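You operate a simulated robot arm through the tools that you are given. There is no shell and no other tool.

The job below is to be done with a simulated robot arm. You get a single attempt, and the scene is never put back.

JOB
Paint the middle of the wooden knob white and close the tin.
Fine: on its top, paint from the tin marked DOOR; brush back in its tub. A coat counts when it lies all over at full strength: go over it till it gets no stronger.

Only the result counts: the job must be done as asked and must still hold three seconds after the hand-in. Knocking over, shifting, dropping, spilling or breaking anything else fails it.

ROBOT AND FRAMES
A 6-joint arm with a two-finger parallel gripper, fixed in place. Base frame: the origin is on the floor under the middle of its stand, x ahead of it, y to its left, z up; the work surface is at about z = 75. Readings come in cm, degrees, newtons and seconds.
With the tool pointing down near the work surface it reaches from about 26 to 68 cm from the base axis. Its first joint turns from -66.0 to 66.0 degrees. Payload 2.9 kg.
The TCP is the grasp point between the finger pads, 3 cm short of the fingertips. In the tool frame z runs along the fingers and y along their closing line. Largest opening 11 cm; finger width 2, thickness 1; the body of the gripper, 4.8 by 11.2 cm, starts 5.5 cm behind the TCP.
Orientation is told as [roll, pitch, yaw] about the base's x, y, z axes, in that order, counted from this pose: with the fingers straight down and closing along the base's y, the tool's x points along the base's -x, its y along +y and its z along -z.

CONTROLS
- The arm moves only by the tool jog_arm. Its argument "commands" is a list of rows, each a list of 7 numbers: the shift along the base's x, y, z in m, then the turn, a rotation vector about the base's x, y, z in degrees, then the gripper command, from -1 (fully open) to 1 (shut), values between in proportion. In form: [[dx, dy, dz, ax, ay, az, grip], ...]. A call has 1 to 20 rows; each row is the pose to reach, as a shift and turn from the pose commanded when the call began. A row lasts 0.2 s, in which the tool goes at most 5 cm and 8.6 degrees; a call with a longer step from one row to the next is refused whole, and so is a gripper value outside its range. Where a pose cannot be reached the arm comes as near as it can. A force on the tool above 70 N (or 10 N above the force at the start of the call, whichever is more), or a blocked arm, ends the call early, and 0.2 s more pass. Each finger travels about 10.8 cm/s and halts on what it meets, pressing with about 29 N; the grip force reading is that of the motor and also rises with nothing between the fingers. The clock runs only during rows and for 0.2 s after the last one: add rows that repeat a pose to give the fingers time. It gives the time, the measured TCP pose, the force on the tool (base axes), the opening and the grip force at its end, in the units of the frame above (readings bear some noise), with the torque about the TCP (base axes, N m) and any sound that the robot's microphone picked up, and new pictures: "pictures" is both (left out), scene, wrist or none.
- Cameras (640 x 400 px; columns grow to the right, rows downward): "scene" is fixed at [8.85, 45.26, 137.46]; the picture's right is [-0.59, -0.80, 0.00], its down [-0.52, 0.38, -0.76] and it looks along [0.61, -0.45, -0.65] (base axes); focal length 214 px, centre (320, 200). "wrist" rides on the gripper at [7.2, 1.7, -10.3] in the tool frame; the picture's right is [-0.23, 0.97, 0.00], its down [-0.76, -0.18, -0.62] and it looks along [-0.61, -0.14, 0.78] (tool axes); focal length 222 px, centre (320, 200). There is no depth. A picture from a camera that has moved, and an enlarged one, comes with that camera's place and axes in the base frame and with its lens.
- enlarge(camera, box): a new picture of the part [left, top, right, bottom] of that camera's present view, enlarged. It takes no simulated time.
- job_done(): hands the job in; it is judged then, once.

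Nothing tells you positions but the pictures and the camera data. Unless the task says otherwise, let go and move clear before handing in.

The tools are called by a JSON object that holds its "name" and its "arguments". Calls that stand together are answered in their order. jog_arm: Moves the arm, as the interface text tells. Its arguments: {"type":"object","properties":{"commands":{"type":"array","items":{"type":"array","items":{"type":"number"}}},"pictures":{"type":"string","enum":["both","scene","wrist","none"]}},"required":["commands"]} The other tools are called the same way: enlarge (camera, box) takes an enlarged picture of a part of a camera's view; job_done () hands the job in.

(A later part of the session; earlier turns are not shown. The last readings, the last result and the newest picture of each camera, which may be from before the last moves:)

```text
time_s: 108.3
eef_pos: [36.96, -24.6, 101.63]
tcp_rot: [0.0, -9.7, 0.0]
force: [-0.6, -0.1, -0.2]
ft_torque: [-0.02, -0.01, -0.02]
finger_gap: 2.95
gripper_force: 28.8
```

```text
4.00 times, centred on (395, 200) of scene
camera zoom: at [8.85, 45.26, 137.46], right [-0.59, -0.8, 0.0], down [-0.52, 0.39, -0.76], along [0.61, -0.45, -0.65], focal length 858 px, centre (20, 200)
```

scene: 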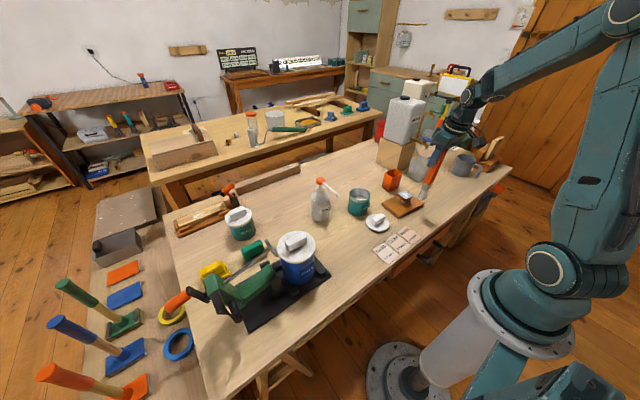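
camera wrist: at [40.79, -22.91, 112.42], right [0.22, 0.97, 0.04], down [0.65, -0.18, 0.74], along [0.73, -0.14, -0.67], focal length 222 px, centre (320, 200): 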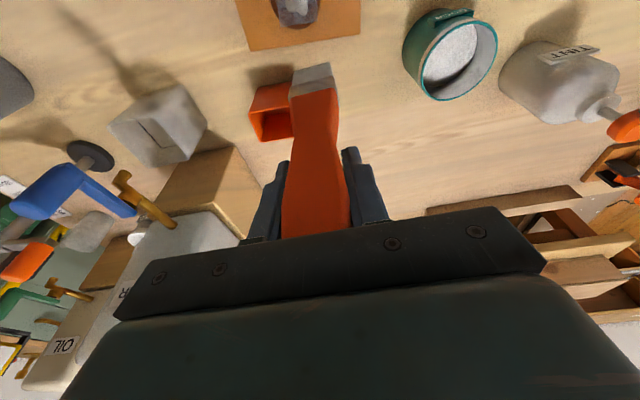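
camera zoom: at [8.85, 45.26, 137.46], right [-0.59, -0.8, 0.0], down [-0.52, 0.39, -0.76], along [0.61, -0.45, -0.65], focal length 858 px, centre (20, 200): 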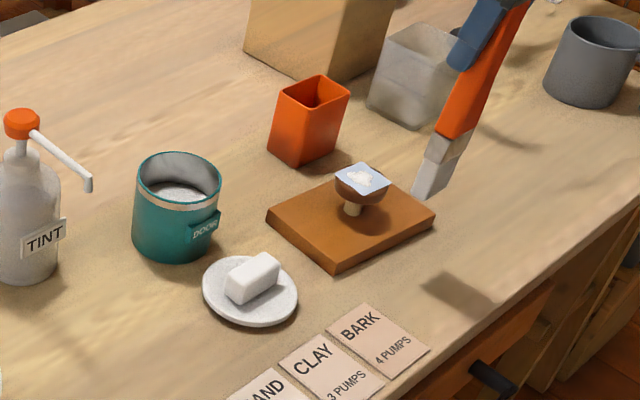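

The coat is uniform and unchanged by the extra pass, so it's at full strength, and I see no drips on the bench. Next I'll take the brush back over its tub.

{"name": "jog_arm", "arguments": {"commands": [[0.01, -0.02, 0.015, 0, 0, 0, 0.8], [0.03, -0.05, 0.025, 0, 0, 0, 0.8], [0.06, -0.066, 0.025, 0, 0, 0, 0.8], [0.1, -0.066, 0.025, 0, 0, 0, 0.8], [0.135, -0.066, 0.025, 0, 0, 0, 0.8], [0.16, -0.066, 0.025, 0, 0, 0, 0.8], [0.175, -0.066, 0.023, 0, 0, 0, 0.8], [0.175, -0.066, 0.023, 0, 0, 0, 0.8]], "pictures": "both"}}

{"name": "enlarge", "arguments": {"camera": "scene", "box": [370, 130, 430, 200]}}

{"name": "enlarge", "arguments": {"camera": "wrist", "box": [250, 10, 390, 130]}}

```text
time_s: 110.1
eef_pos: [54.65, -31.0, 103.83]
tcp_rot: [0.0, -9.7, 0.0]
force: [0.3, 0.0, -1.0]
ft_torque: [-0.05, 0.0, 0.0]
finger_gap: 2.97
gripper_force: 28.8
camera wrist: at [45.86, -29.25, 112.8], right [0.22, 0.97, 0.04], down [0.65, -0.18, 0.74], along [0.73, -0.14, -0.67], focal length 222 px, centre (320, 200)
```

scene: 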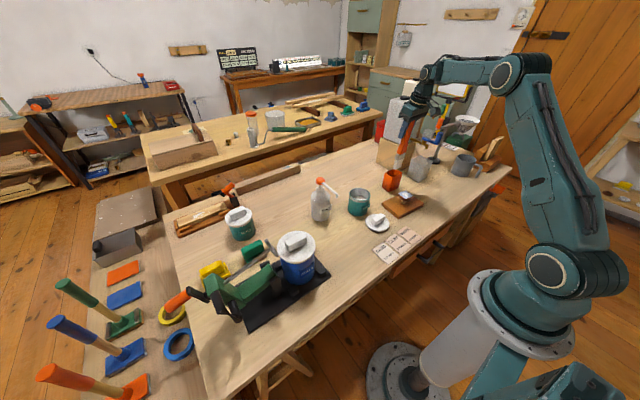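
wrist: 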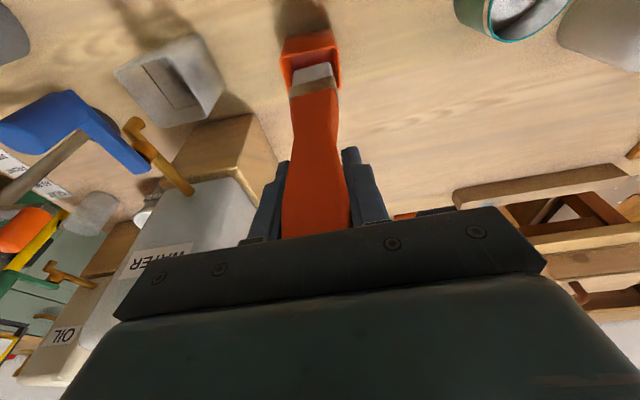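

```text
5.71 times, centred on (400, 165) of scene
camera zoom: at [8.85, 45.26, 137.46], right [-0.59, -0.8, 0.0], down [-0.52, 0.38, -0.76], along [0.61, -0.45, -0.65], focal length 1226 px, centre (-137, 400)
```

zoom: 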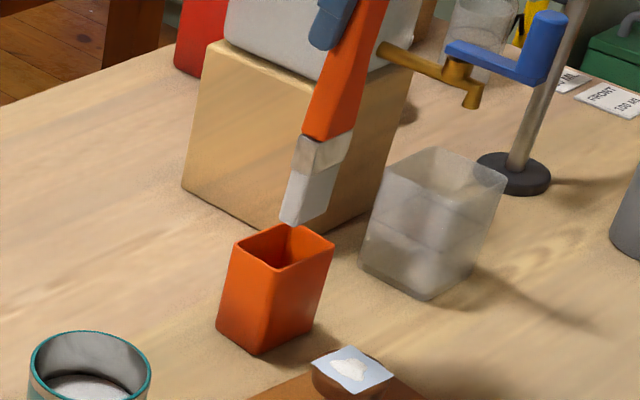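

```text
3.33 times, centred on (320, 70) of wrist
camera zoom: at [45.86, -29.25, 112.8], right [0.22, 0.97, 0.04], down [0.65, -0.18, 0.74], along [0.73, -0.14, -0.67], focal length 740 px, centre (320, 633)
```

zoom: 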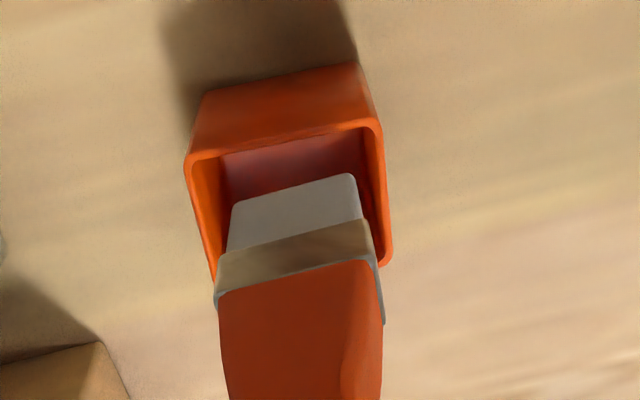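

The brush tip is over the tub, about 0.4 cm off its centre at (55.2, -31.2). I'll correct that and lower it in.

{"name": "jog_arm", "arguments": {"commands": [[0.004, -0.002, 0, 0, 0, 0, 0.8], [0.004, -0.002, -0.02, 0, 0, 0, 0.8], [0.004, -0.002, -0.04, 0, 0, 0, 0.8], [0.004, -0.002, -0.06, 0, 0, 0, 0.8], [0.004, -0.002, -0.078, 0, 0, 0, 0.8], [0.004, -0.002, -0.083, 0, 0, 0, 0.8], [0.004, -0.002, -0.083, 0, 0, 0, 0.8]], "pictures": "both"}}

{"name": "enlarge", "arguments": {"camera": "scene", "box": [370, 130, 430, 200]}}

{"name": "enlarge", "arguments": {"camera": "wrist", "box": [250, 10, 390, 130]}}

```text
time_s: 111.7
eef_pos: [54.73, -31.18, 95.36]
tcp_rot: [0.1, -9.8, 0.1]
force: [0.6, -0.6, -0.1]
ft_torque: [-0.01, -0.02, -0.02]
finger_gap: 2.96
gripper_force: 29.0
camera wrist: at [46.01, -29.5, 104.36], right [0.22, 0.97, 0.04], down [0.65, -0.18, 0.74], along [0.73, -0.14, -0.67], focal length 222 px, centre (320, 200)
```

scene: 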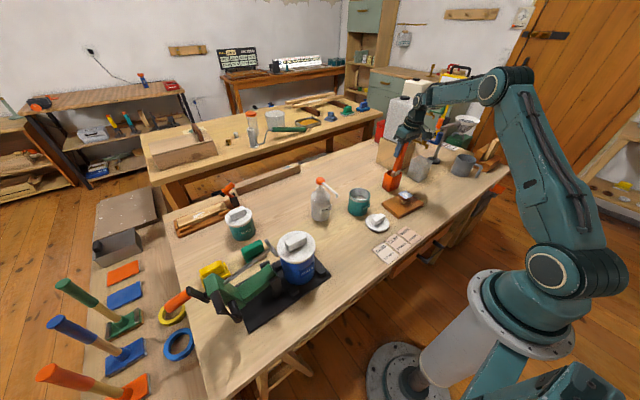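
wrist: 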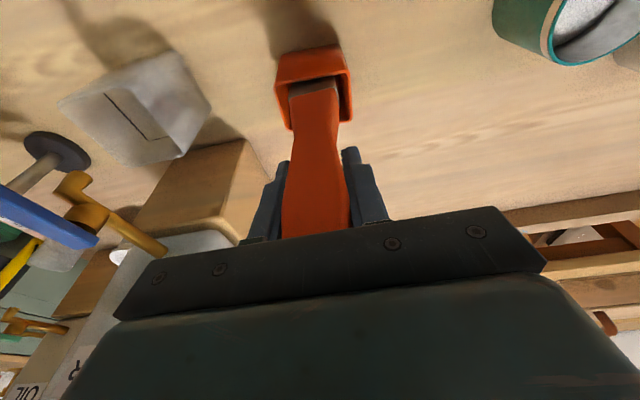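

```text
5.71 times, centred on (400, 165) of scene
camera zoom: at [8.85, 45.26, 137.46], right [-0.59, -0.8, 0.0], down [-0.52, 0.39, -0.76], along [0.61, -0.45, -0.65], focal length 1226 px, centre (-137, 400)
```

zoom: 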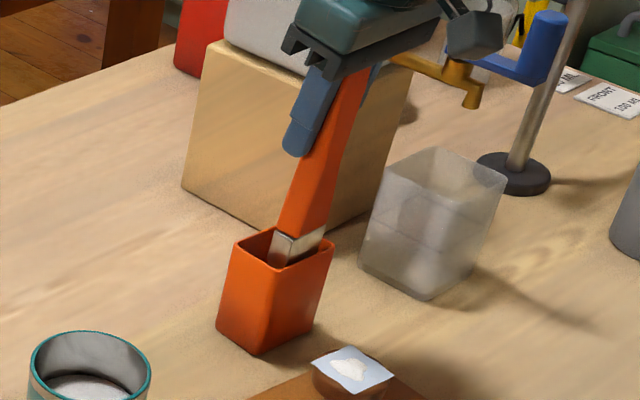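

```text
3.33 times, centred on (320, 70) of wrist
camera zoom: at [46.01, -29.5, 104.36], right [0.22, 0.97, 0.04], down [0.65, -0.18, 0.74], along [0.73, -0.14, -0.67], focal length 740 px, centre (320, 633)
```

zoom: 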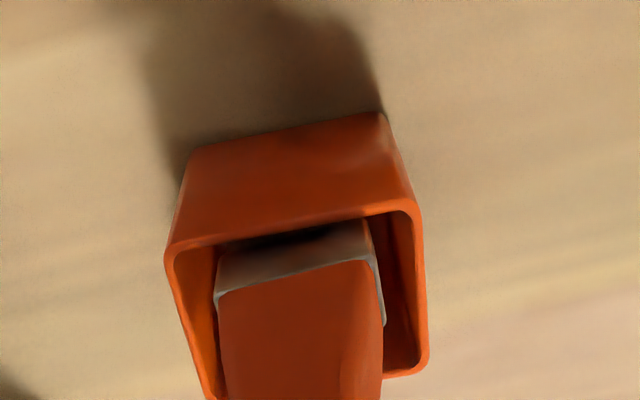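

The brush is going in cleanly with clearance. I'll lower it the last bit until the bristles rest on the tub's bottom.

{"name": "jog_arm", "arguments": {"commands": [[0.003, 0, -0.003, 0, 0, 0, 0.8], [0.003, 0, -0.006, 0, 0, 0, 0.8], [0.003, 0, -0.006, 0, 0, 0, 0.8]], "pictures": "none"}}

{"name": "jog_arm", "arguments": {"commands": [[0, 0, -0.002, 0, 0, 0, 0.8], [0, 0, -0.004, 0, 0, 0, 0.8]], "pictures": "none"}}

```text
time_s: 112.5
eef_pos: [55.08, -31.31, 94.78]
tcp_rot: [0.0, -9.7, 0.0]
force: [0.3, -0.5, -1.1]
ft_torque: [0.0, 0.02, 0.02]
finger_gap: 2.97
gripper_force: 28.7
```

```text
time_s: 113.1
eef_pos: [55.06, -31.22, 94.51]
tcp_rot: [0.1, -9.7, -0.1]
force: [0.4, 0.2, -1.1]
ft_torque: [0.03, 0.0, -0.03]
finger_gap: 2.96
gripper_force: 28.8
```

{"name": "jog_arm", "arguments": {"commands": [[0, 0, -0.002, 0, 0, 0, 0.8], [0, 0, -0.004, 0, 0, 0, 0.8]], "pictures": "none"}}

{"name": "jog_arm", "arguments": {"commands": [[0, 0, -0.002, 0, 0, 0, 0.8], [0, 0, -0.004, 0, 0, 0, 0.8]], "pictures": "wrist"}}

{"name": "enlarge", "arguments": {"camera": "wrist", "box": [250, 10, 390, 130]}}

```text
time_s: 113.7
eef_pos: [55.12, -31.3, 93.96]
tcp_rot: [0.0, -9.6, 0.1]
force: [1.1, -0.1, -0.5]
ft_torque: [0.0, -0.01, 0.02]
finger_gap: 2.96
gripper_force: 28.7
```

```text
time_s: 114.3
eef_pos: [55.13, -31.38, 93.62]
tcp_rot: [-0.1, -9.8, 0.0]
force: [0.9, -0.2, -1.2]
ft_torque: [0.01, -0.01, 0.02]
finger_gap: 2.94
gripper_force: 29.5
camera wrist: at [46.35, -29.7, 102.56], right [0.22, 0.97, 0.04], down [0.64, -0.18, 0.74], along [0.73, -0.14, -0.67], focal length 222 px, centre (320, 200)
```

wrist: 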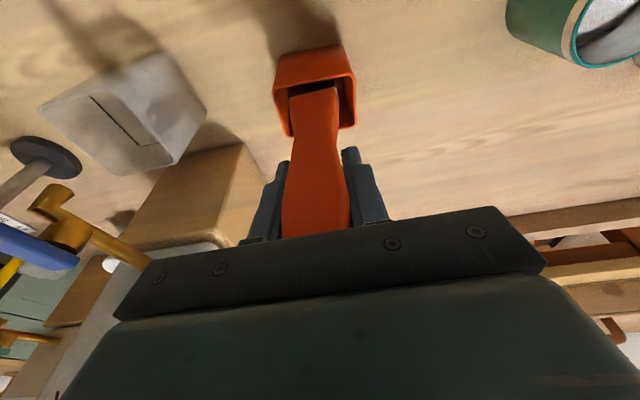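

```text
3.33 times, centred on (320, 70) of wrist
camera zoom: at [46.35, -29.7, 102.56], right [0.22, 0.97, 0.04], down [0.64, -0.18, 0.74], along [0.73, -0.14, -0.67], focal length 740 px, centre (320, 633)
```

zoom: 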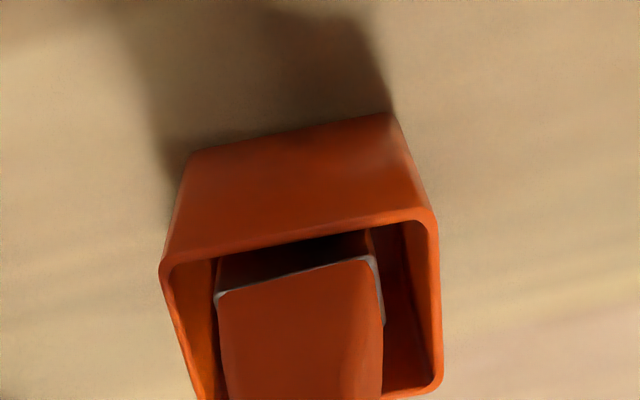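

Still no contact at z 93.6; the original grasp was at 92.4. I'll continue in small steps.

{"name": "jog_arm", "arguments": {"commands": [[0, 0, -0.002, 0, 0, 0, 0.8], [0, 0, -0.004, 0, 0, 0, 0.8]], "pictures": "none"}}

{"name": "jog_arm", "arguments": {"commands": [[0, 0, -0.002, 0, 0, 0, 0.8], [0, 0, -0.004, 0, 0, 0, 0.8]], "pictures": "none"}}

{"name": "jog_arm", "arguments": {"commands": [[0, 0, -0.002, 0, 0, 0, 0.8], [0, 0, -0.003, 0, 0, 0, 0.8]], "pictures": "both"}}

```text
time_s: 114.9
eef_pos: [55.09, -31.42, 93.26]
tcp_rot: [0.0, -9.7, -0.1]
force: [-0.2, -0.3, -0.2]
ft_torque: [-0.01, -0.03, 0.0]
finger_gap: 2.96
gripper_force: 28.5
```

```text
time_s: 115.5
eef_pos: [55.09, -31.18, 93.01]
tcp_rot: [0.0, -9.7, 0.1]
force: [0.5, 0.1, -1.1]
ft_torque: [0.02, -0.02, 0.01]
finger_gap: 2.97
gripper_force: 29.2
```

```text
time_s: 116.1
eef_pos: [55.15, -31.35, 92.71]
tcp_rot: [-0.1, -9.8, 0.0]
force: [-2.1, 0.8, 8.8]
ft_torque: [0.27, 0.46, 0.01]
finger_gap: 2.97
gripper_force: 28.4
camera wrist: at [46.35, -29.6, 101.66], right [0.22, 0.97, 0.04], down [0.64, -0.18, 0.74], along [0.73, -0.14, -0.67], focal length 222 px, centre (320, 200)
```

scene: 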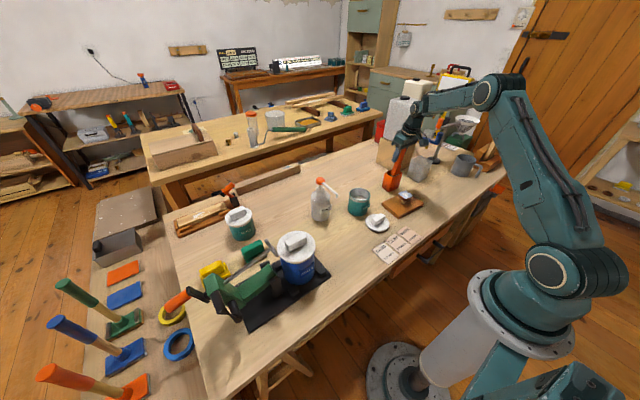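
wrist: 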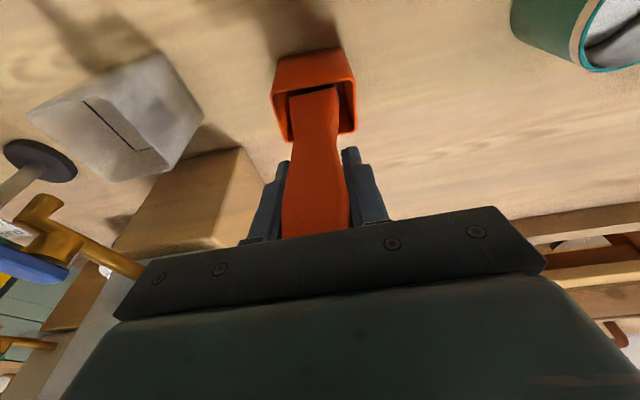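

The brush rests on the tub's bottom (9 N). I'll ease the grip open gradually so the brush settles gently.

{"name": "jog_arm", "arguments": {"commands": [[0, 0, 0.001, 0, 0, 0, 0.6], [0, 0, 0.001, 0, 0, 0, 0.44], [0, 0, 0.001, 0, 0, 0, 0.38], [0, 0, 0.001, 0, 0, 0, 0.32], [0, 0, 0.001, 0, 0, 0, 0.2], [0, 0, 0.001, 0, 0, 0, 0.0], [0, 0, 0.001, 0, 0, 0, -0.2], [0, 0, 0.001, 0, 0, 0, -0.3], [0, 0, 0.001, 0, 0, 0, -0.3]], "pictures": "both"}}

{"name": "enlarge", "arguments": {"camera": "scene", "box": [370, 110, 430, 200]}}

{"name": "enlarge", "arguments": {"camera": "wrist", "box": [220, 20, 420, 180]}}

```text
time_s: 118.1
eef_pos: [55.26, -31.35, 92.72]
tcp_rot: [-0.1, -9.8, 0.1]
force: [0.1, 0.4, 5.2]
ft_torque: [-0.02, 0.07, -0.01]
finger_gap: 7.15
gripper_force: 0.0
camera wrist: at [46.35, -29.63, 101.67], right [0.22, 0.97, 0.04], down [0.64, -0.18, 0.74], along [0.73, -0.14, -0.67], focal length 222 px, centre (320, 200)
```

scene: 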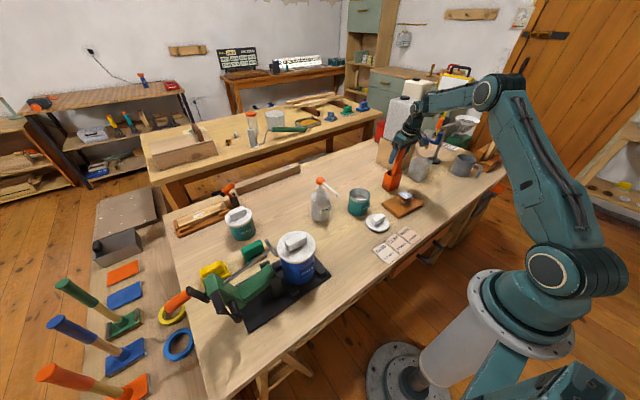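
wrist: 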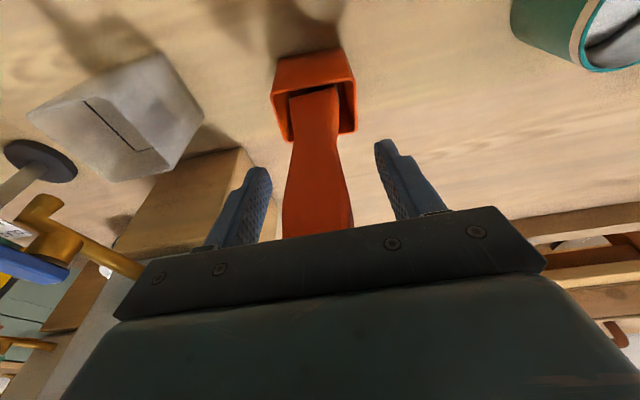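

```text
4.44 times, centred on (400, 155) of scene
camera zoom: at [8.84, 45.26, 137.46], right [-0.59, -0.8, 0.0], down [-0.52, 0.38, -0.76], along [0.61, -0.45, -0.65], focal length 953 px, centre (-36, 400)
```

zoom: 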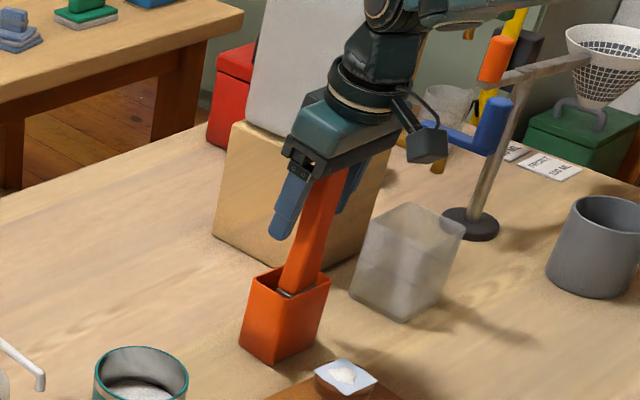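

```text
2.50 times, centred on (320, 100) of wrist
camera zoom: at [46.35, -29.63, 101.67], right [0.22, 0.97, 0.04], down [0.64, -0.18, 0.74], along [0.73, -0.14, -0.67], focal length 555 px, centre (320, 450)
```

zoom: 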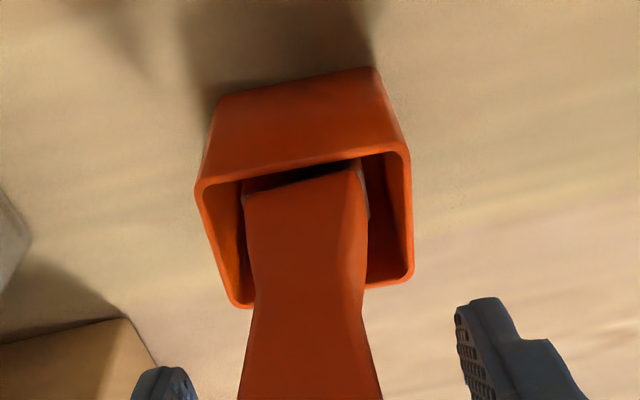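

The brush is released and stands in the tub, lightly touching the palm. I'll back straight off along the tool axis, then retreat and level the tool.

{"name": "jog_arm", "arguments": {"commands": [[-0.001, 0, 0.006, 0, 0, 0, -0.3], [-0.003, 0, 0.018, 0, 0, 0, -0.3], [-0.007, 0, 0.04, 0, 0, 0, -0.3], [-0.012, 0, 0.065, 0, 0, 0, -0.3], [-0.018, 0, 0.09, 0, 0, 0, -0.3], [-0.025, 0, 0.095, 0, 1, 0, -0.3], [-0.05, 0, 0.095, 0, 4, 0, -0.3], [-0.08, 0, 0.095, 0, 7, 0, -0.3], [-0.1, 0.01, 0.095, 0, 9.7, 0, -0.3], [-0.1, 0.01, 0.095, 0, 9.7, 0, -0.3]], "pictures": "both"}}

{"name": "enlarge", "arguments": {"camera": "scene", "box": [340, 110, 450, 220]}}

```text
time_s: 120.3
eef_pos: [45.22, -30.35, 102.01]
tcp_rot: [0.0, 0.0, 0.1]
force: [0.1, 0.3, 0.4]
ft_torque: [0.0, 0.0, -0.03]
finger_gap: 7.17
gripper_force: 0.1
camera wrist: at [38.03, -28.68, 112.37], right [0.23, 0.97, 0.0], down [0.76, -0.18, 0.62], along [0.61, -0.14, -0.78], focal length 222 px, centre (320, 200)
```

scene: 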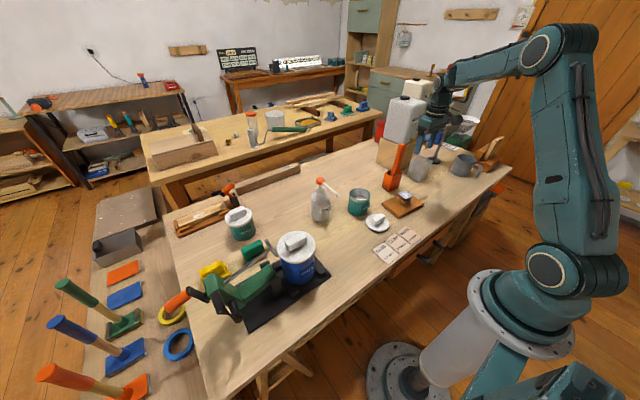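
wrist: 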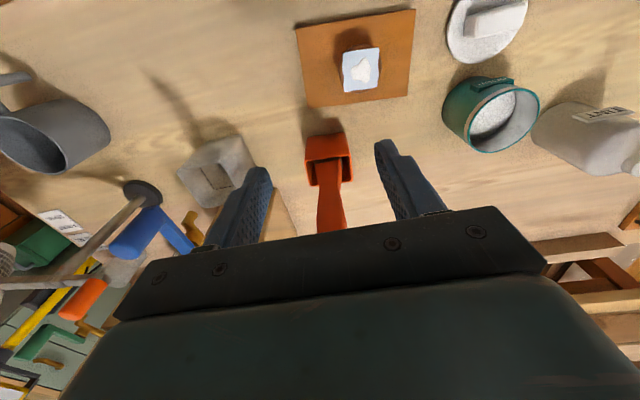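

```text
3.64 times, centred on (395, 165) of scene
camera zoom: at [8.85, 45.26, 137.46], right [-0.59, -0.8, 0.0], down [-0.52, 0.39, -0.76], along [0.61, -0.45, -0.65], focal length 780 px, centre (47, 327)
```

zoom: 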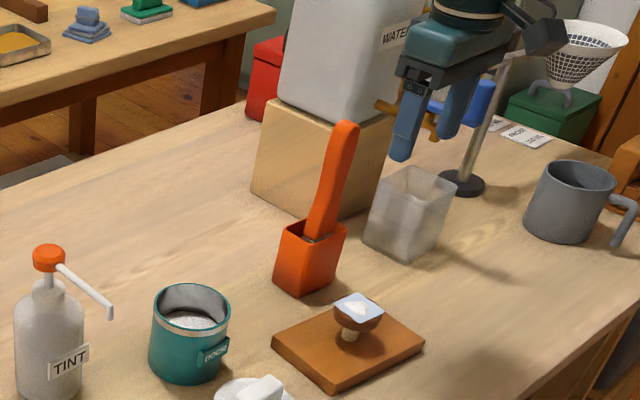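

The brush is back in its tub as it was, and the knob top is white. I'll check the coat from the wrist view, then fetch the lid.

{"name": "enlarge", "arguments": {"camera": "wrist", "box": [320, 20, 400, 90]}}

{"name": "jog_arm", "arguments": {"commands": [[-0.002, 0.04, 0, 0, 0, 0, -0.3], [-0.008, 0.085, 0, 0, 0, 0, -0.2], [-0.014, 0.13, 0, 0, 0, 0, -0.1], [-0.02, 0.17, 0, 0, 0, 0, -0.1], [-0.025, 0.2, -0.01, 0, 0, 0, -0.1], [-0.026, 0.224, -0.03, 0, 0, 0, -0.2], [-0.026, 0.224, -0.06, 0, 0, 0, -0.3], [-0.026, 0.224, -0.09, 0, 0, 0, -0.4], [-0.026, 0.224, -0.09, 0, 0, 0, -0.4]], "pictures": "both"}}

{"name": "enlarge", "arguments": {"camera": "wrist", "box": [200, 20, 460, 220]}}

```text
5.71 times, centred on (360, 55) of wrist
camera zoom: at [38.03, -28.68, 112.37], right [0.23, 0.97, 0.0], down [0.76, -0.18, 0.62], along [0.61, -0.14, -0.78], focal length 1269 px, centre (91, 1029)
```

zoom: 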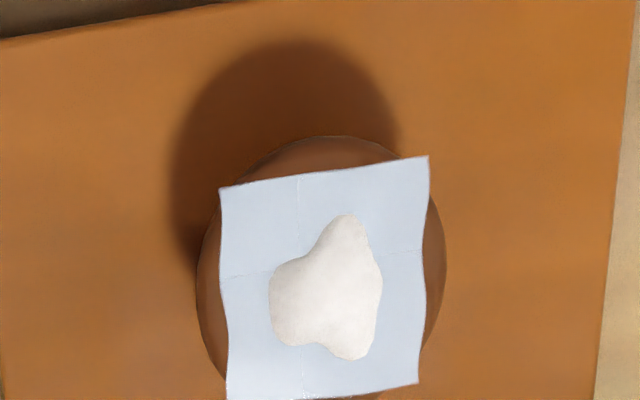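

```text
time_s: 122.3
eef_pos: [42.35, -7.84, 93.19]
tcp_rot: [0.0, 0.1, 0.0]
force: [0.2, -0.4, 0.1]
ft_torque: [-0.03, -0.03, 0.01]
finger_gap: 7.7
gripper_force: 0.1
camera wrist: at [35.31, -6.23, 103.59], right [0.23, 0.97, 0.0], down [0.76, -0.18, 0.62], along [0.61, -0.14, -0.78], focal length 222 px, centre (320, 200)
```

scene: 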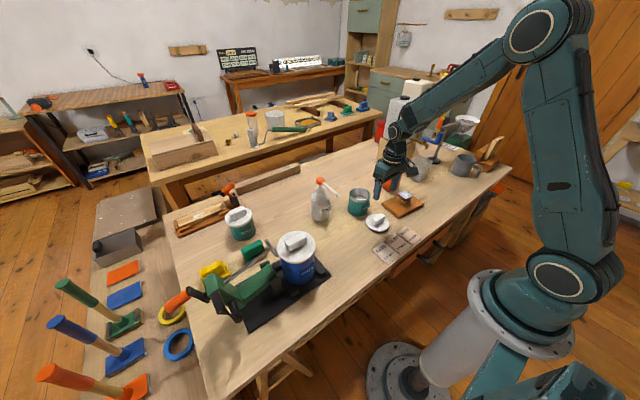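
wrist: 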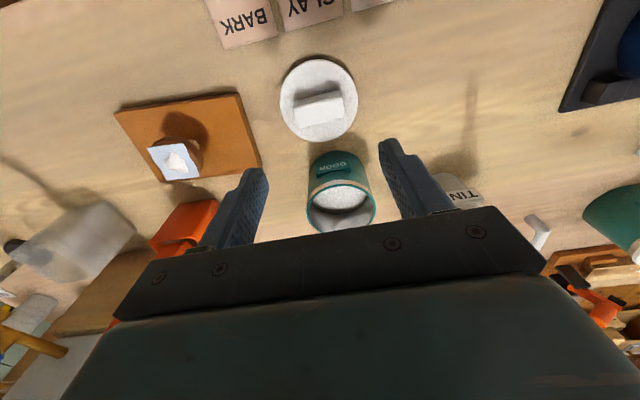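

```text
2.00 times, centred on (330, 120) of wrist
camera zoom: at [35.31, -6.23, 103.59], right [0.23, 0.97, 0.0], down [0.76, -0.18, 0.62], along [0.61, -0.14, -0.78], focal length 444 px, centre (300, 360)
```

zoom: 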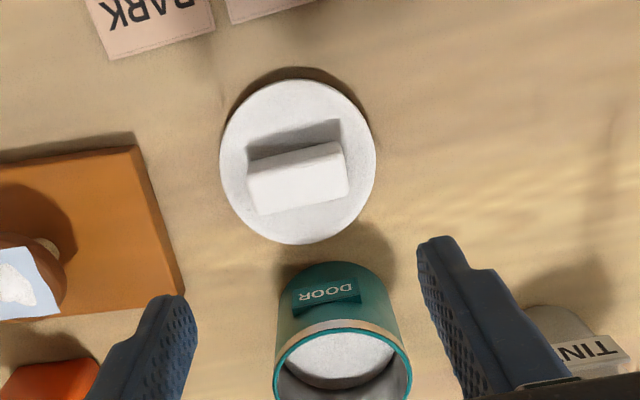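

The coat is complete and even. The lid lies below me at about (42.5, -7.9), so I'll descend and grip its handle block.

{"name": "jog_arm", "arguments": {"commands": [[0.002, -0.001, -0.03, 0, 0, 0, -0.4], [0.002, -0.001, -0.06, 0, 0, 0, -0.4], [0.002, -0.001, -0.09, 0, 0, 0, -0.4], [0.002, -0.001, -0.115, 0, 0, 0, -0.4], [0.002, -0.001, -0.13, 0, 0, 0, -0.4], [0.002, -0.001, -0.136, 0, 0, 0, -0.4], [0.002, -0.001, -0.136, 0, 0, 0, -0.4]], "pictures": "both"}}

{"name": "enlarge", "arguments": {"camera": "wrist", "box": [200, 50, 460, 230]}}

{"name": "enlarge", "arguments": {"camera": "scene", "box": [340, 170, 430, 250]}}

```text
time_s: 123.9
eef_pos: [42.84, -7.98, 79.57]
tcp_rot: [0.0, -0.1, 0.0]
force: [0.3, 0.8, -0.6]
ft_torque: [0.01, -0.02, -0.01]
finger_gap: 7.73
gripper_force: 0.1
camera wrist: at [35.64, -6.33, 89.87], right [0.23, 0.97, 0.0], down [0.76, -0.18, 0.62], along [0.61, -0.14, -0.78], focal length 222 px, centre (320, 200)
```

scene: 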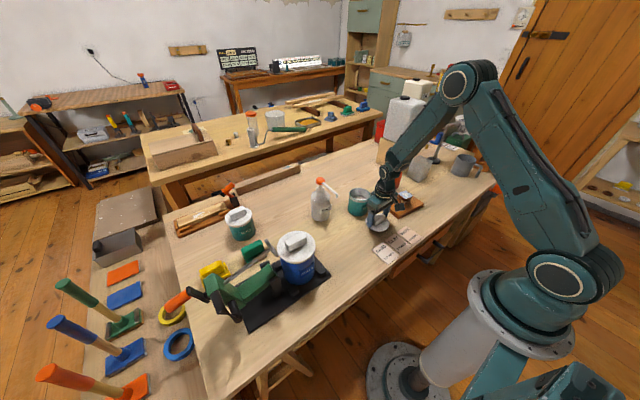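
wrist: 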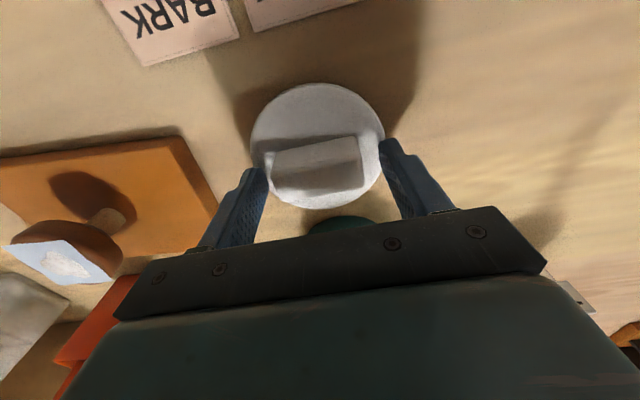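

```text
2.22 times, centred on (330, 140) of wrist
camera zoom: at [35.64, -6.33, 89.87], right [0.23, 0.97, 0.0], down [0.76, -0.18, 0.62], along [0.61, -0.14, -0.78], focal length 494 px, centre (298, 333)
```

zoom: 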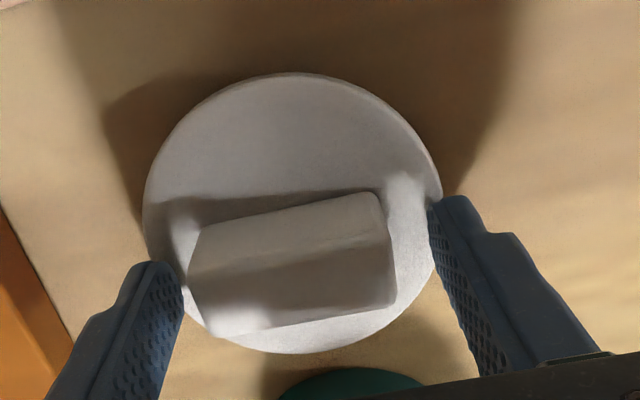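

```text
5.00 times, centred on (385, 210) of scene
camera zoom: at [8.85, 45.26, 137.46], right [-0.59, -0.8, 0.0], down [-0.52, 0.39, -0.76], along [0.61, -0.45, -0.65], focal length 1072 px, centre (-5, 150)
```

zoom: 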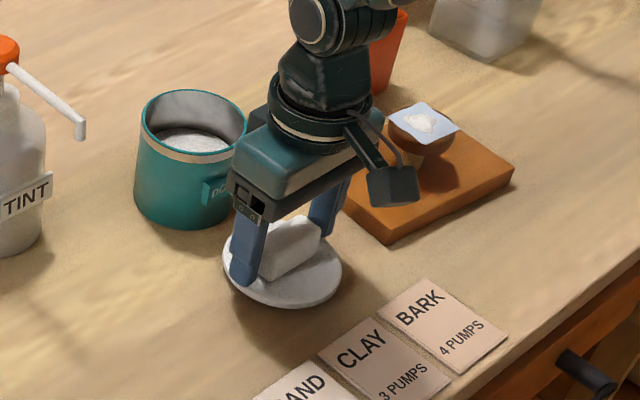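

The fingers straddle the block above the lid plate. I'll close, then lift and carry the lid up.

{"name": "jog_arm", "arguments": {"commands": [[0, 0, 0, 0, 0, 0, 0.0], [0, 0, 0, 0, 0, 0, 0.4], [0, 0, 0, 0, 0, 0, 0.8], [0, 0, 0, 0, 0, 0, 0.8], [0, 0, 0.01, 0, 0, 0, 0.8], [0, 0, 0.03, 0, 0, 0, 0.8], [0, 0, 0.06, 0, 0, 0, 0.8], [0, 0, 0.1, 0, 0, 0, 0.8], [0, 0, 0.135, 0, 0, 0, 0.8], [0, 0, 0.135, 0, 0, 0, 0.8]], "pictures": "both"}}

{"name": "enlarge", "arguments": {"camera": "scene", "box": [330, 130, 430, 240]}}

{"name": "enlarge", "arguments": {"camera": "wrist", "box": [200, 50, 460, 230]}}

```text
time_s: 126.1
eef_pos: [42.72, -8.19, 92.7]
tcp_rot: [0.0, 0.0, -0.1]
force: [1.0, -0.5, -0.1]
ft_torque: [-0.01, -0.04, -0.01]
finger_gap: 5.34
gripper_force: 29.2
camera wrist: at [35.54, -6.47, 103.19], right [0.23, 0.97, 0.0], down [0.76, -0.18, 0.62], along [0.61, -0.14, -0.78], focal length 222 px, centre (320, 200)
```

scene: 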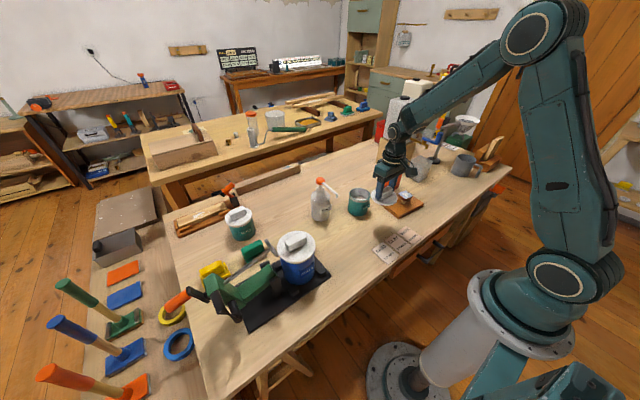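
wrist: 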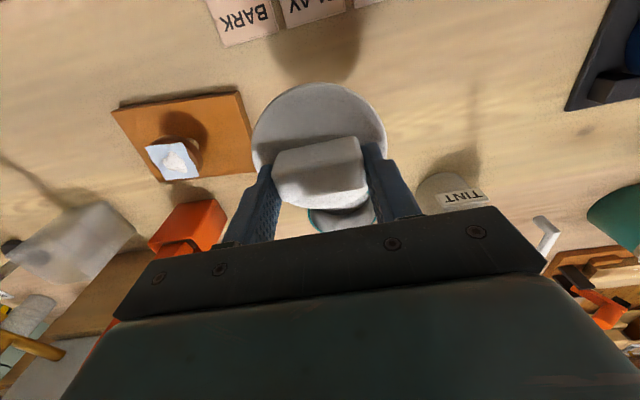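

```text
3.64 times, centred on (380, 185) of scene
camera zoom: at [8.85, 45.26, 137.46], right [-0.59, -0.8, 0.0], down [-0.52, 0.39, -0.76], along [0.61, -0.45, -0.65], focal length 780 px, centre (102, 254)
```

zoom: 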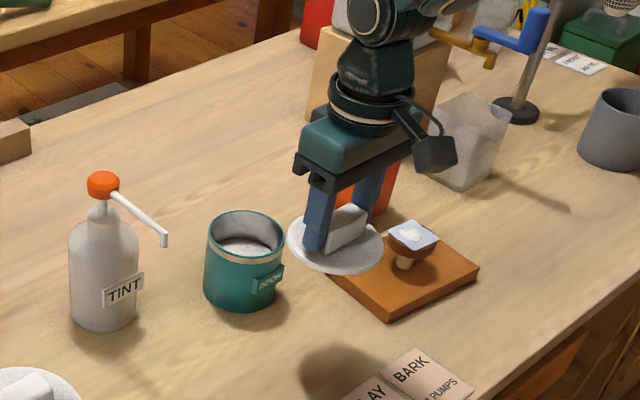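

```text
2.22 times, centred on (330, 140) of wrist
camera zoom: at [35.54, -6.47, 103.19], right [0.23, 0.97, 0.0], down [0.76, -0.18, 0.62], along [0.61, -0.14, -0.78], focal length 494 px, centre (298, 333)
```

zoom: 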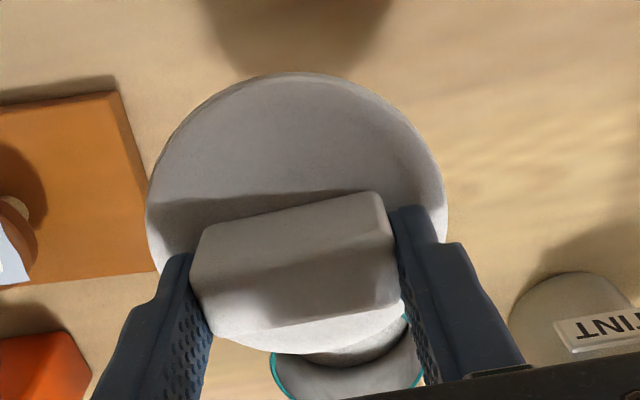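

The lid is held exactly as when it came off. I'll carry it over the tin at the same height, aiming at TCP (53.31, -7.80).

{"name": "jog_arm", "arguments": {"commands": [[0.02, 0, 0.005, 0, 0, 0, 0.8], [0.05, 0.001, 0.005, 0, 0, 0, 0.8], [0.08, 0.002, 0.005, 0, 0, 0, 0.8], [0.1, 0.002, 0.0, 0, 0, 0, 0.8], [0.1055, 0.002, -0.01, 0, 0, 0, 0.8], [0.1055, 0.002, -0.02, 0, 0, 0, 0.8], [0.1055, 0.002, -0.02, 0, 0, 0, 0.8]], "pictures": "both"}}

{"name": "jog_arm", "arguments": {"commands": [[0, 0, 0, 0, 0, 0, 0.8]], "pictures": "none"}}

{"name": "jog_arm", "arguments": {"commands": [[0, 0, 0, 0, 0, 0, 0.8]], "pictures": "none"}}

{"name": "enlarge", "arguments": {"camera": "scene", "box": [330, 150, 400, 220]}}

{"name": "enlarge", "arguments": {"camera": "wrist", "box": [200, 50, 460, 230]}}

```text
time_s: 127.7
eef_pos: [53.39, -7.88, 90.99]
tcp_rot: [0.0, -0.2, 0.1]
force: [0.9, -0.1, -0.7]
ft_torque: [0.02, 0.03, -0.04]
finger_gap: 5.34
gripper_force: 29.7
camera wrist: at [46.21, -6.17, 101.36], right [0.23, 0.97, 0.0], down [0.76, -0.18, 0.62], along [0.61, -0.14, -0.78], focal length 222 px, centre (320, 200)
```

scene: 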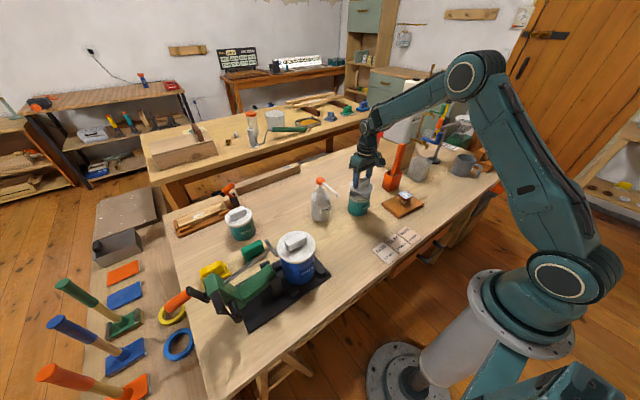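
wrist: 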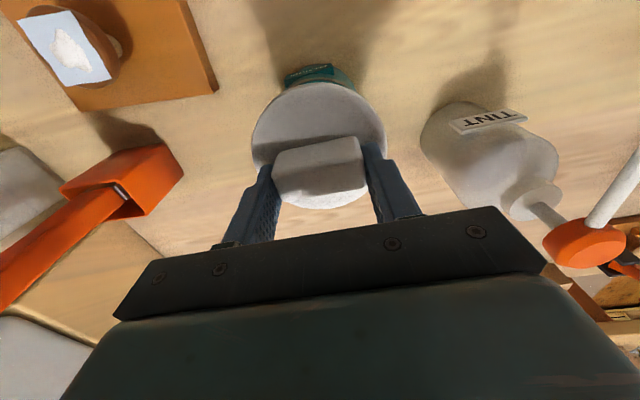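

```text
time_s: 128.1
eef_pos: [53.37, -7.88, 91.13]
tcp_rot: [-0.1, 0.1, 0.0]
force: [0.0, -0.7, -0.2]
ft_torque: [0.01, 0.0, 0.0]
finger_gap: 5.35
gripper_force: 29.2
```

```text
time_s: 128.5
eef_pos: [53.32, -7.86, 91.02]
tcp_rot: [0.1, -0.1, 0.0]
force: [-0.4, 0.2, 0.1]
ft_torque: [0.02, -0.01, 0.02]
finger_gap: 5.33
gripper_force: 28.9
```

```text
5.71 times, centred on (365, 185) of scene
camera zoom: at [8.85, 45.26, 137.46], right [-0.59, -0.8, 0.0], down [-0.52, 0.39, -0.76], along [0.61, -0.45, -0.65], focal length 1226 px, centre (63, 286)
```

zoom: 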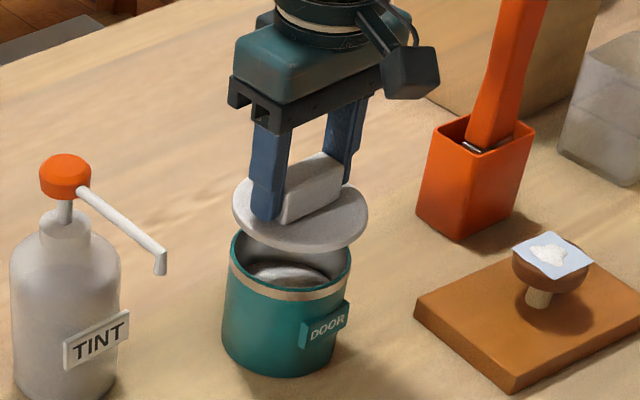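

```text
2.22 times, centred on (330, 140) of wrist
camera zoom: at [46.2, -6.18, 101.37], right [0.23, 0.97, 0.0], down [0.76, -0.18, 0.62], along [0.61, -0.14, -0.78], focal length 494 px, centre (298, 333)
```

zoom: 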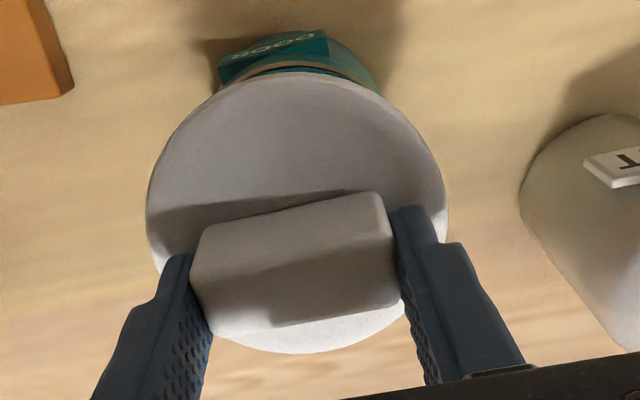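

The lid is aligned over the tin (53.36, -7.87 against 53.31, -7.80). I'll lower it, then press in small steps and listen for the snap.

{"name": "jog_arm", "arguments": {"commands": [[-0.0005, 0.0007, -0.01, 0, 0, 0, 0.8], [-0.0005, 0.0007, -0.02, 0, 0, 0, 0.8], [-0.0005, 0.0007, -0.028, 0, 0, 0, 0.8], [-0.0005, 0.0007, -0.028, 0, 0, 0, 0.8]], "pictures": "none"}}

{"name": "jog_arm", "arguments": {"commands": [[0, 0, -0.002, 0, 0, 0, 0.8], [0, 0, -0.004, 0, 0, 0, 0.8]], "pictures": "scene"}}

{"name": "enlarge", "arguments": {"camera": "scene", "box": [330, 150, 400, 220]}}

```text
time_s: 129.5
eef_pos: [53.23, -7.64, 88.22]
tcp_rot: [0.1, -0.1, -0.1]
force: [-0.2, 0.2, -1.0]
ft_torque: [0.03, -0.01, 0.01]
finger_gap: 5.35
gripper_force: 28.9
```

```text
time_s: 130.1
eef_pos: [53.34, -7.81, 87.91]
tcp_rot: [0.1, -0.1, 0.0]
force: [0.5, 0.2, -0.6]
ft_torque: [-0.03, -0.01, 0.01]
finger_gap: 5.35
gripper_force: 29.2
```

scene: 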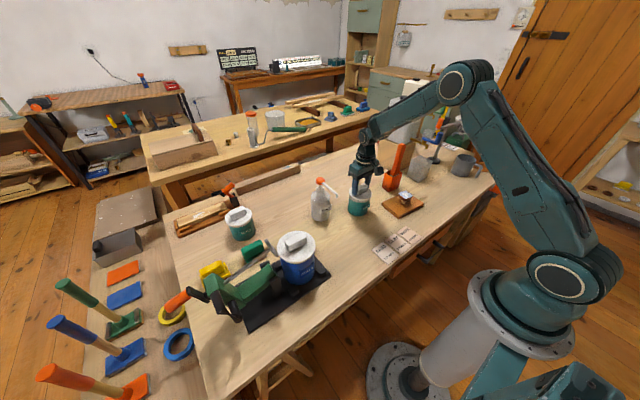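

```text
5.71 times, centred on (365, 185) of scene
camera zoom: at [8.85, 45.26, 137.46], right [-0.59, -0.8, 0.0], down [-0.52, 0.39, -0.76], along [0.61, -0.45, -0.65], focal length 1226 px, centre (63, 286)
```

zoom: 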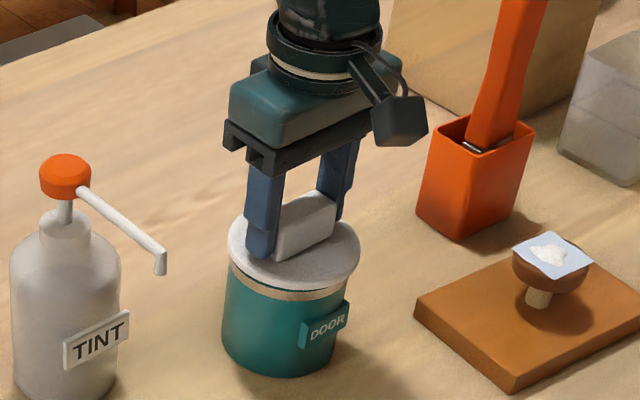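

The lid sits well centred just above the rim. I'll keep pressing down in small steps.

{"name": "jog_arm", "arguments": {"commands": [[0, 0, -0.002, 0, 0, 0, 0.8], [0, 0, -0.004, 0, 0, 0, 0.8]], "pictures": "none"}}

{"name": "jog_arm", "arguments": {"commands": [[0, 0, -0.002, 0, 0, 0, 0.8], [0, 0, -0.003, 0, 0, 0, 0.8]], "pictures": "none"}}

{"name": "jog_arm", "arguments": {"commands": [[0, 0, -0.001, 0, 0, 0, 0.8], [0, 0, -0.002, 0, 0, 0, 0.8]], "pictures": "scene"}}

{"name": "enlarge", "arguments": {"camera": "scene", "box": [330, 150, 400, 220]}}

```text
time_s: 130.7
eef_pos: [53.43, -7.78, 87.38]
tcp_rot: [0.0, -0.1, 0.0]
force: [0.9, 0.0, 0.0]
ft_torque: [-0.02, -0.02, 0.02]
finger_gap: 5.34
gripper_force: 29.1
```

```text
time_s: 131.3
eef_pos: [53.59, -7.85, 87.36]
tcp_rot: [0.0, -0.3, 0.0]
force: [4.5, 1.7, 15.2]
ft_torque: [0.17, 0.28, -0.08]
finger_gap: 5.33
gripper_force: 29.1
heard: snap
```

```text
time_s: 131.9
eef_pos: [53.55, -7.69, 87.39]
tcp_rot: [-0.1, -0.5, 0.1]
force: [5.3, 4.6, 30.3]
ft_torque: [0.1, -0.04, -0.01]
finger_gap: 5.37
gripper_force: 29.0
```

scene: 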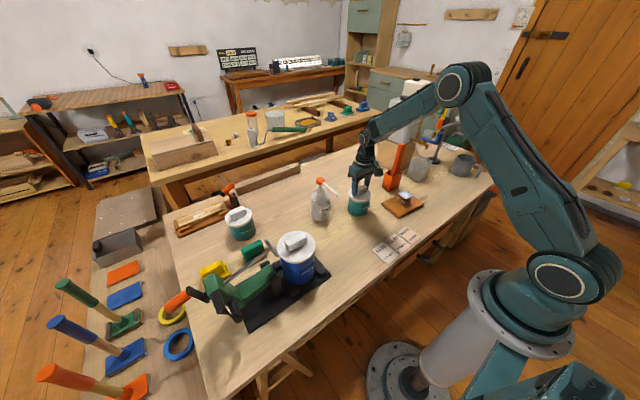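

```text
5.71 times, centred on (365, 185) of scene
camera zoom: at [8.81, 45.27, 137.46], right [-0.59, -0.8, 0.0], down [-0.52, 0.38, -0.76], along [0.61, -0.45, -0.65], focal length 1226 px, centre (63, 286)
```

zoom: 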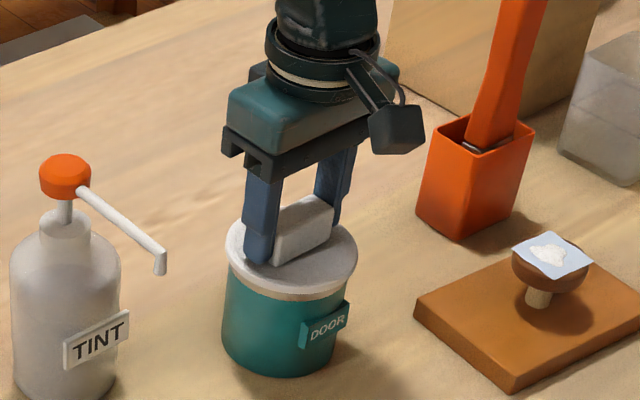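

A snap was heard as the lid seated, and it looks flush. I'll ease the pressure, open the fingers without pulling up, and listen.

{"name": "jog_arm", "arguments": {"commands": [[0, 0, 0.002, 0, 0, 0, 0.8], [0, 0, 0.003, 0, 0, 0, 0.8], [0, 0, 0.003, 0, 0, 0, 0.4], [0, 0, 0.003, 0, 0, 0, 0.0], [0, 0, 0.003, 0, 0, 0, -0.3], [0, 0, 0.003, 0, 0, 0, -0.4], [0, 0, 0.003, 0, 0, 0, -0.4]], "pictures": "scene"}}

{"name": "enlarge", "arguments": {"camera": "scene", "box": [330, 150, 400, 220]}}

```text
time_s: 133.5
eef_pos: [53.5, -7.85, 87.24]
tcp_rot: [0.0, 0.0, 0.0]
force: [0.6, 0.3, -0.3]
ft_torque: [0.0, -0.03, 0.01]
finger_gap: 7.71
gripper_force: 0.0
```

scene: 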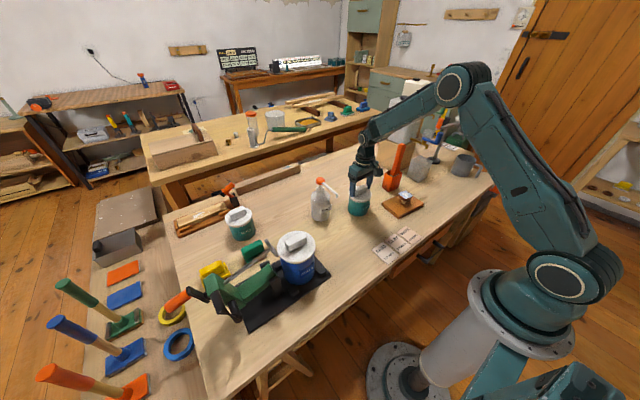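

```text
5.71 times, centred on (365, 185) of scene
camera zoom: at [8.85, 45.26, 137.46], right [-0.59, -0.8, 0.0], down [-0.52, 0.39, -0.76], along [0.61, -0.45, -0.65], focal length 1226 px, centre (63, 286)
```

zoom: 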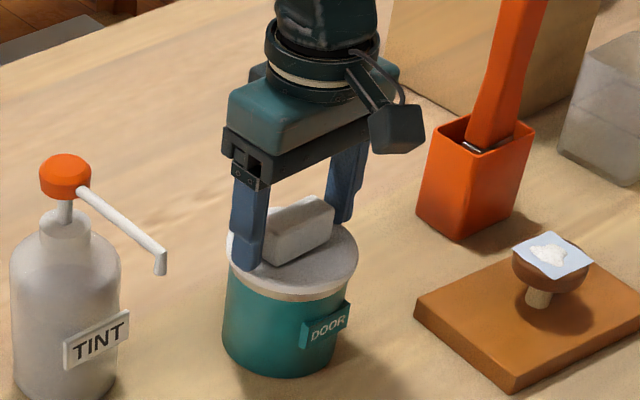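

No further snap, so the lid stays closed. I'll rise straight up and move clear, then inspect everything.

{"name": "jog_arm", "arguments": {"commands": [[0, 0, 0.01, 0, 0, 0, -0.4], [0, 0, 0.04, 0, 0, 0, -0.4], [0, 0, 0.08, 0, 0, 0, -0.4], [0, 0, 0.12, 0, 0, 0, -0.4], [-0.03, 0, 0.16, 0, 0, 0, -0.4], [-0.06, 0, 0.2, 0, 0, 0, -0.4], [-0.09, 0.02, 0.24, 0, 0, 0, -0.4], [-0.09, 0.02, 0.26, 0, 0, 0, -0.4], [-0.09, 0.02, 0.26, 0, 0, 0, -0.4]], "pictures": "both"}}

{"name": "enlarge", "arguments": {"camera": "scene", "box": [335, 160, 385, 220]}}

{"name": "enlarge", "arguments": {"camera": "scene", "box": [340, 120, 460, 240]}}

{"name": "enlarge", "arguments": {"camera": "scene", "box": [398, 188, 414, 199]}}

{"name": "enlarge", "arguments": {"camera": "wrist", "box": [150, 0, 430, 180]}}

```text
refused: row 7 steps farther than a row can; nothing moved
```

```text
6.67 times, centred on (360, 190) of scene
camera zoom: at [8.85, 45.26, 137.46], right [-0.59, -0.8, 0.0], down [-0.52, 0.39, -0.76], along [0.61, -0.45, -0.65], focal length 1430 px, centre (53, 267)
```

zoom: 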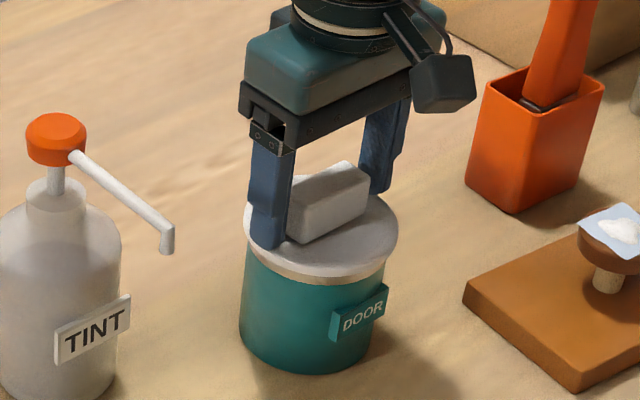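

```text
3.33 times, centred on (400, 180) of scene
camera zoom: at [8.85, 45.26, 137.46], right [-0.59, -0.8, 0.0], down [-0.52, 0.39, -0.76], along [0.61, -0.45, -0.65], focal length 715 px, centre (53, 267)
```

zoom: 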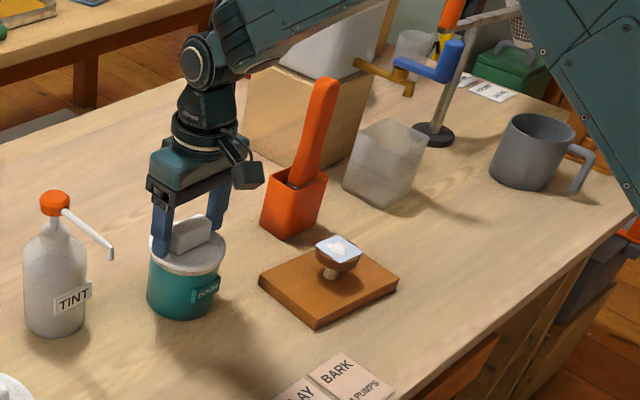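

```text
16.00 times, centred on (406, 194) of scene
camera zoom: at [8.85, 45.26, 137.46], right [-0.59, -0.8, 0.0], down [-0.52, 0.39, -0.76], along [0.61, -0.45, -0.65], focal length 3432 px, centre (-1056, 304)
```

zoom: 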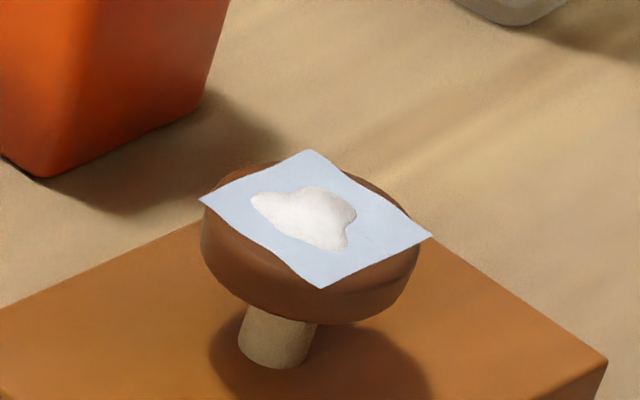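

```text
2.22 times, centred on (290, 90) of wrist
camera zoom: at [46.26, -6.13, 97.65], right [0.23, 0.97, 0.0], down [0.76, -0.18, 0.62], along [0.61, -0.14, -0.78], focal length 494 px, centre (387, 444)
```

zoom: 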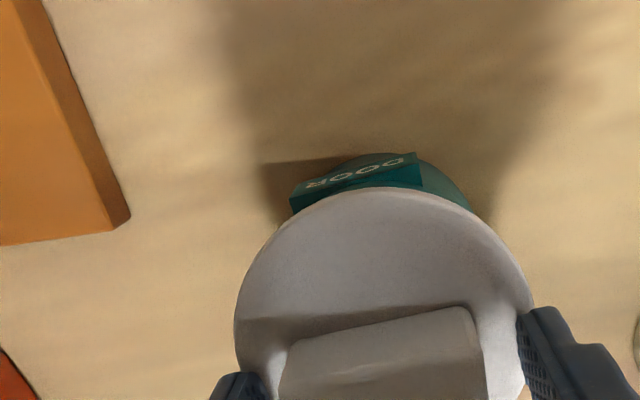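

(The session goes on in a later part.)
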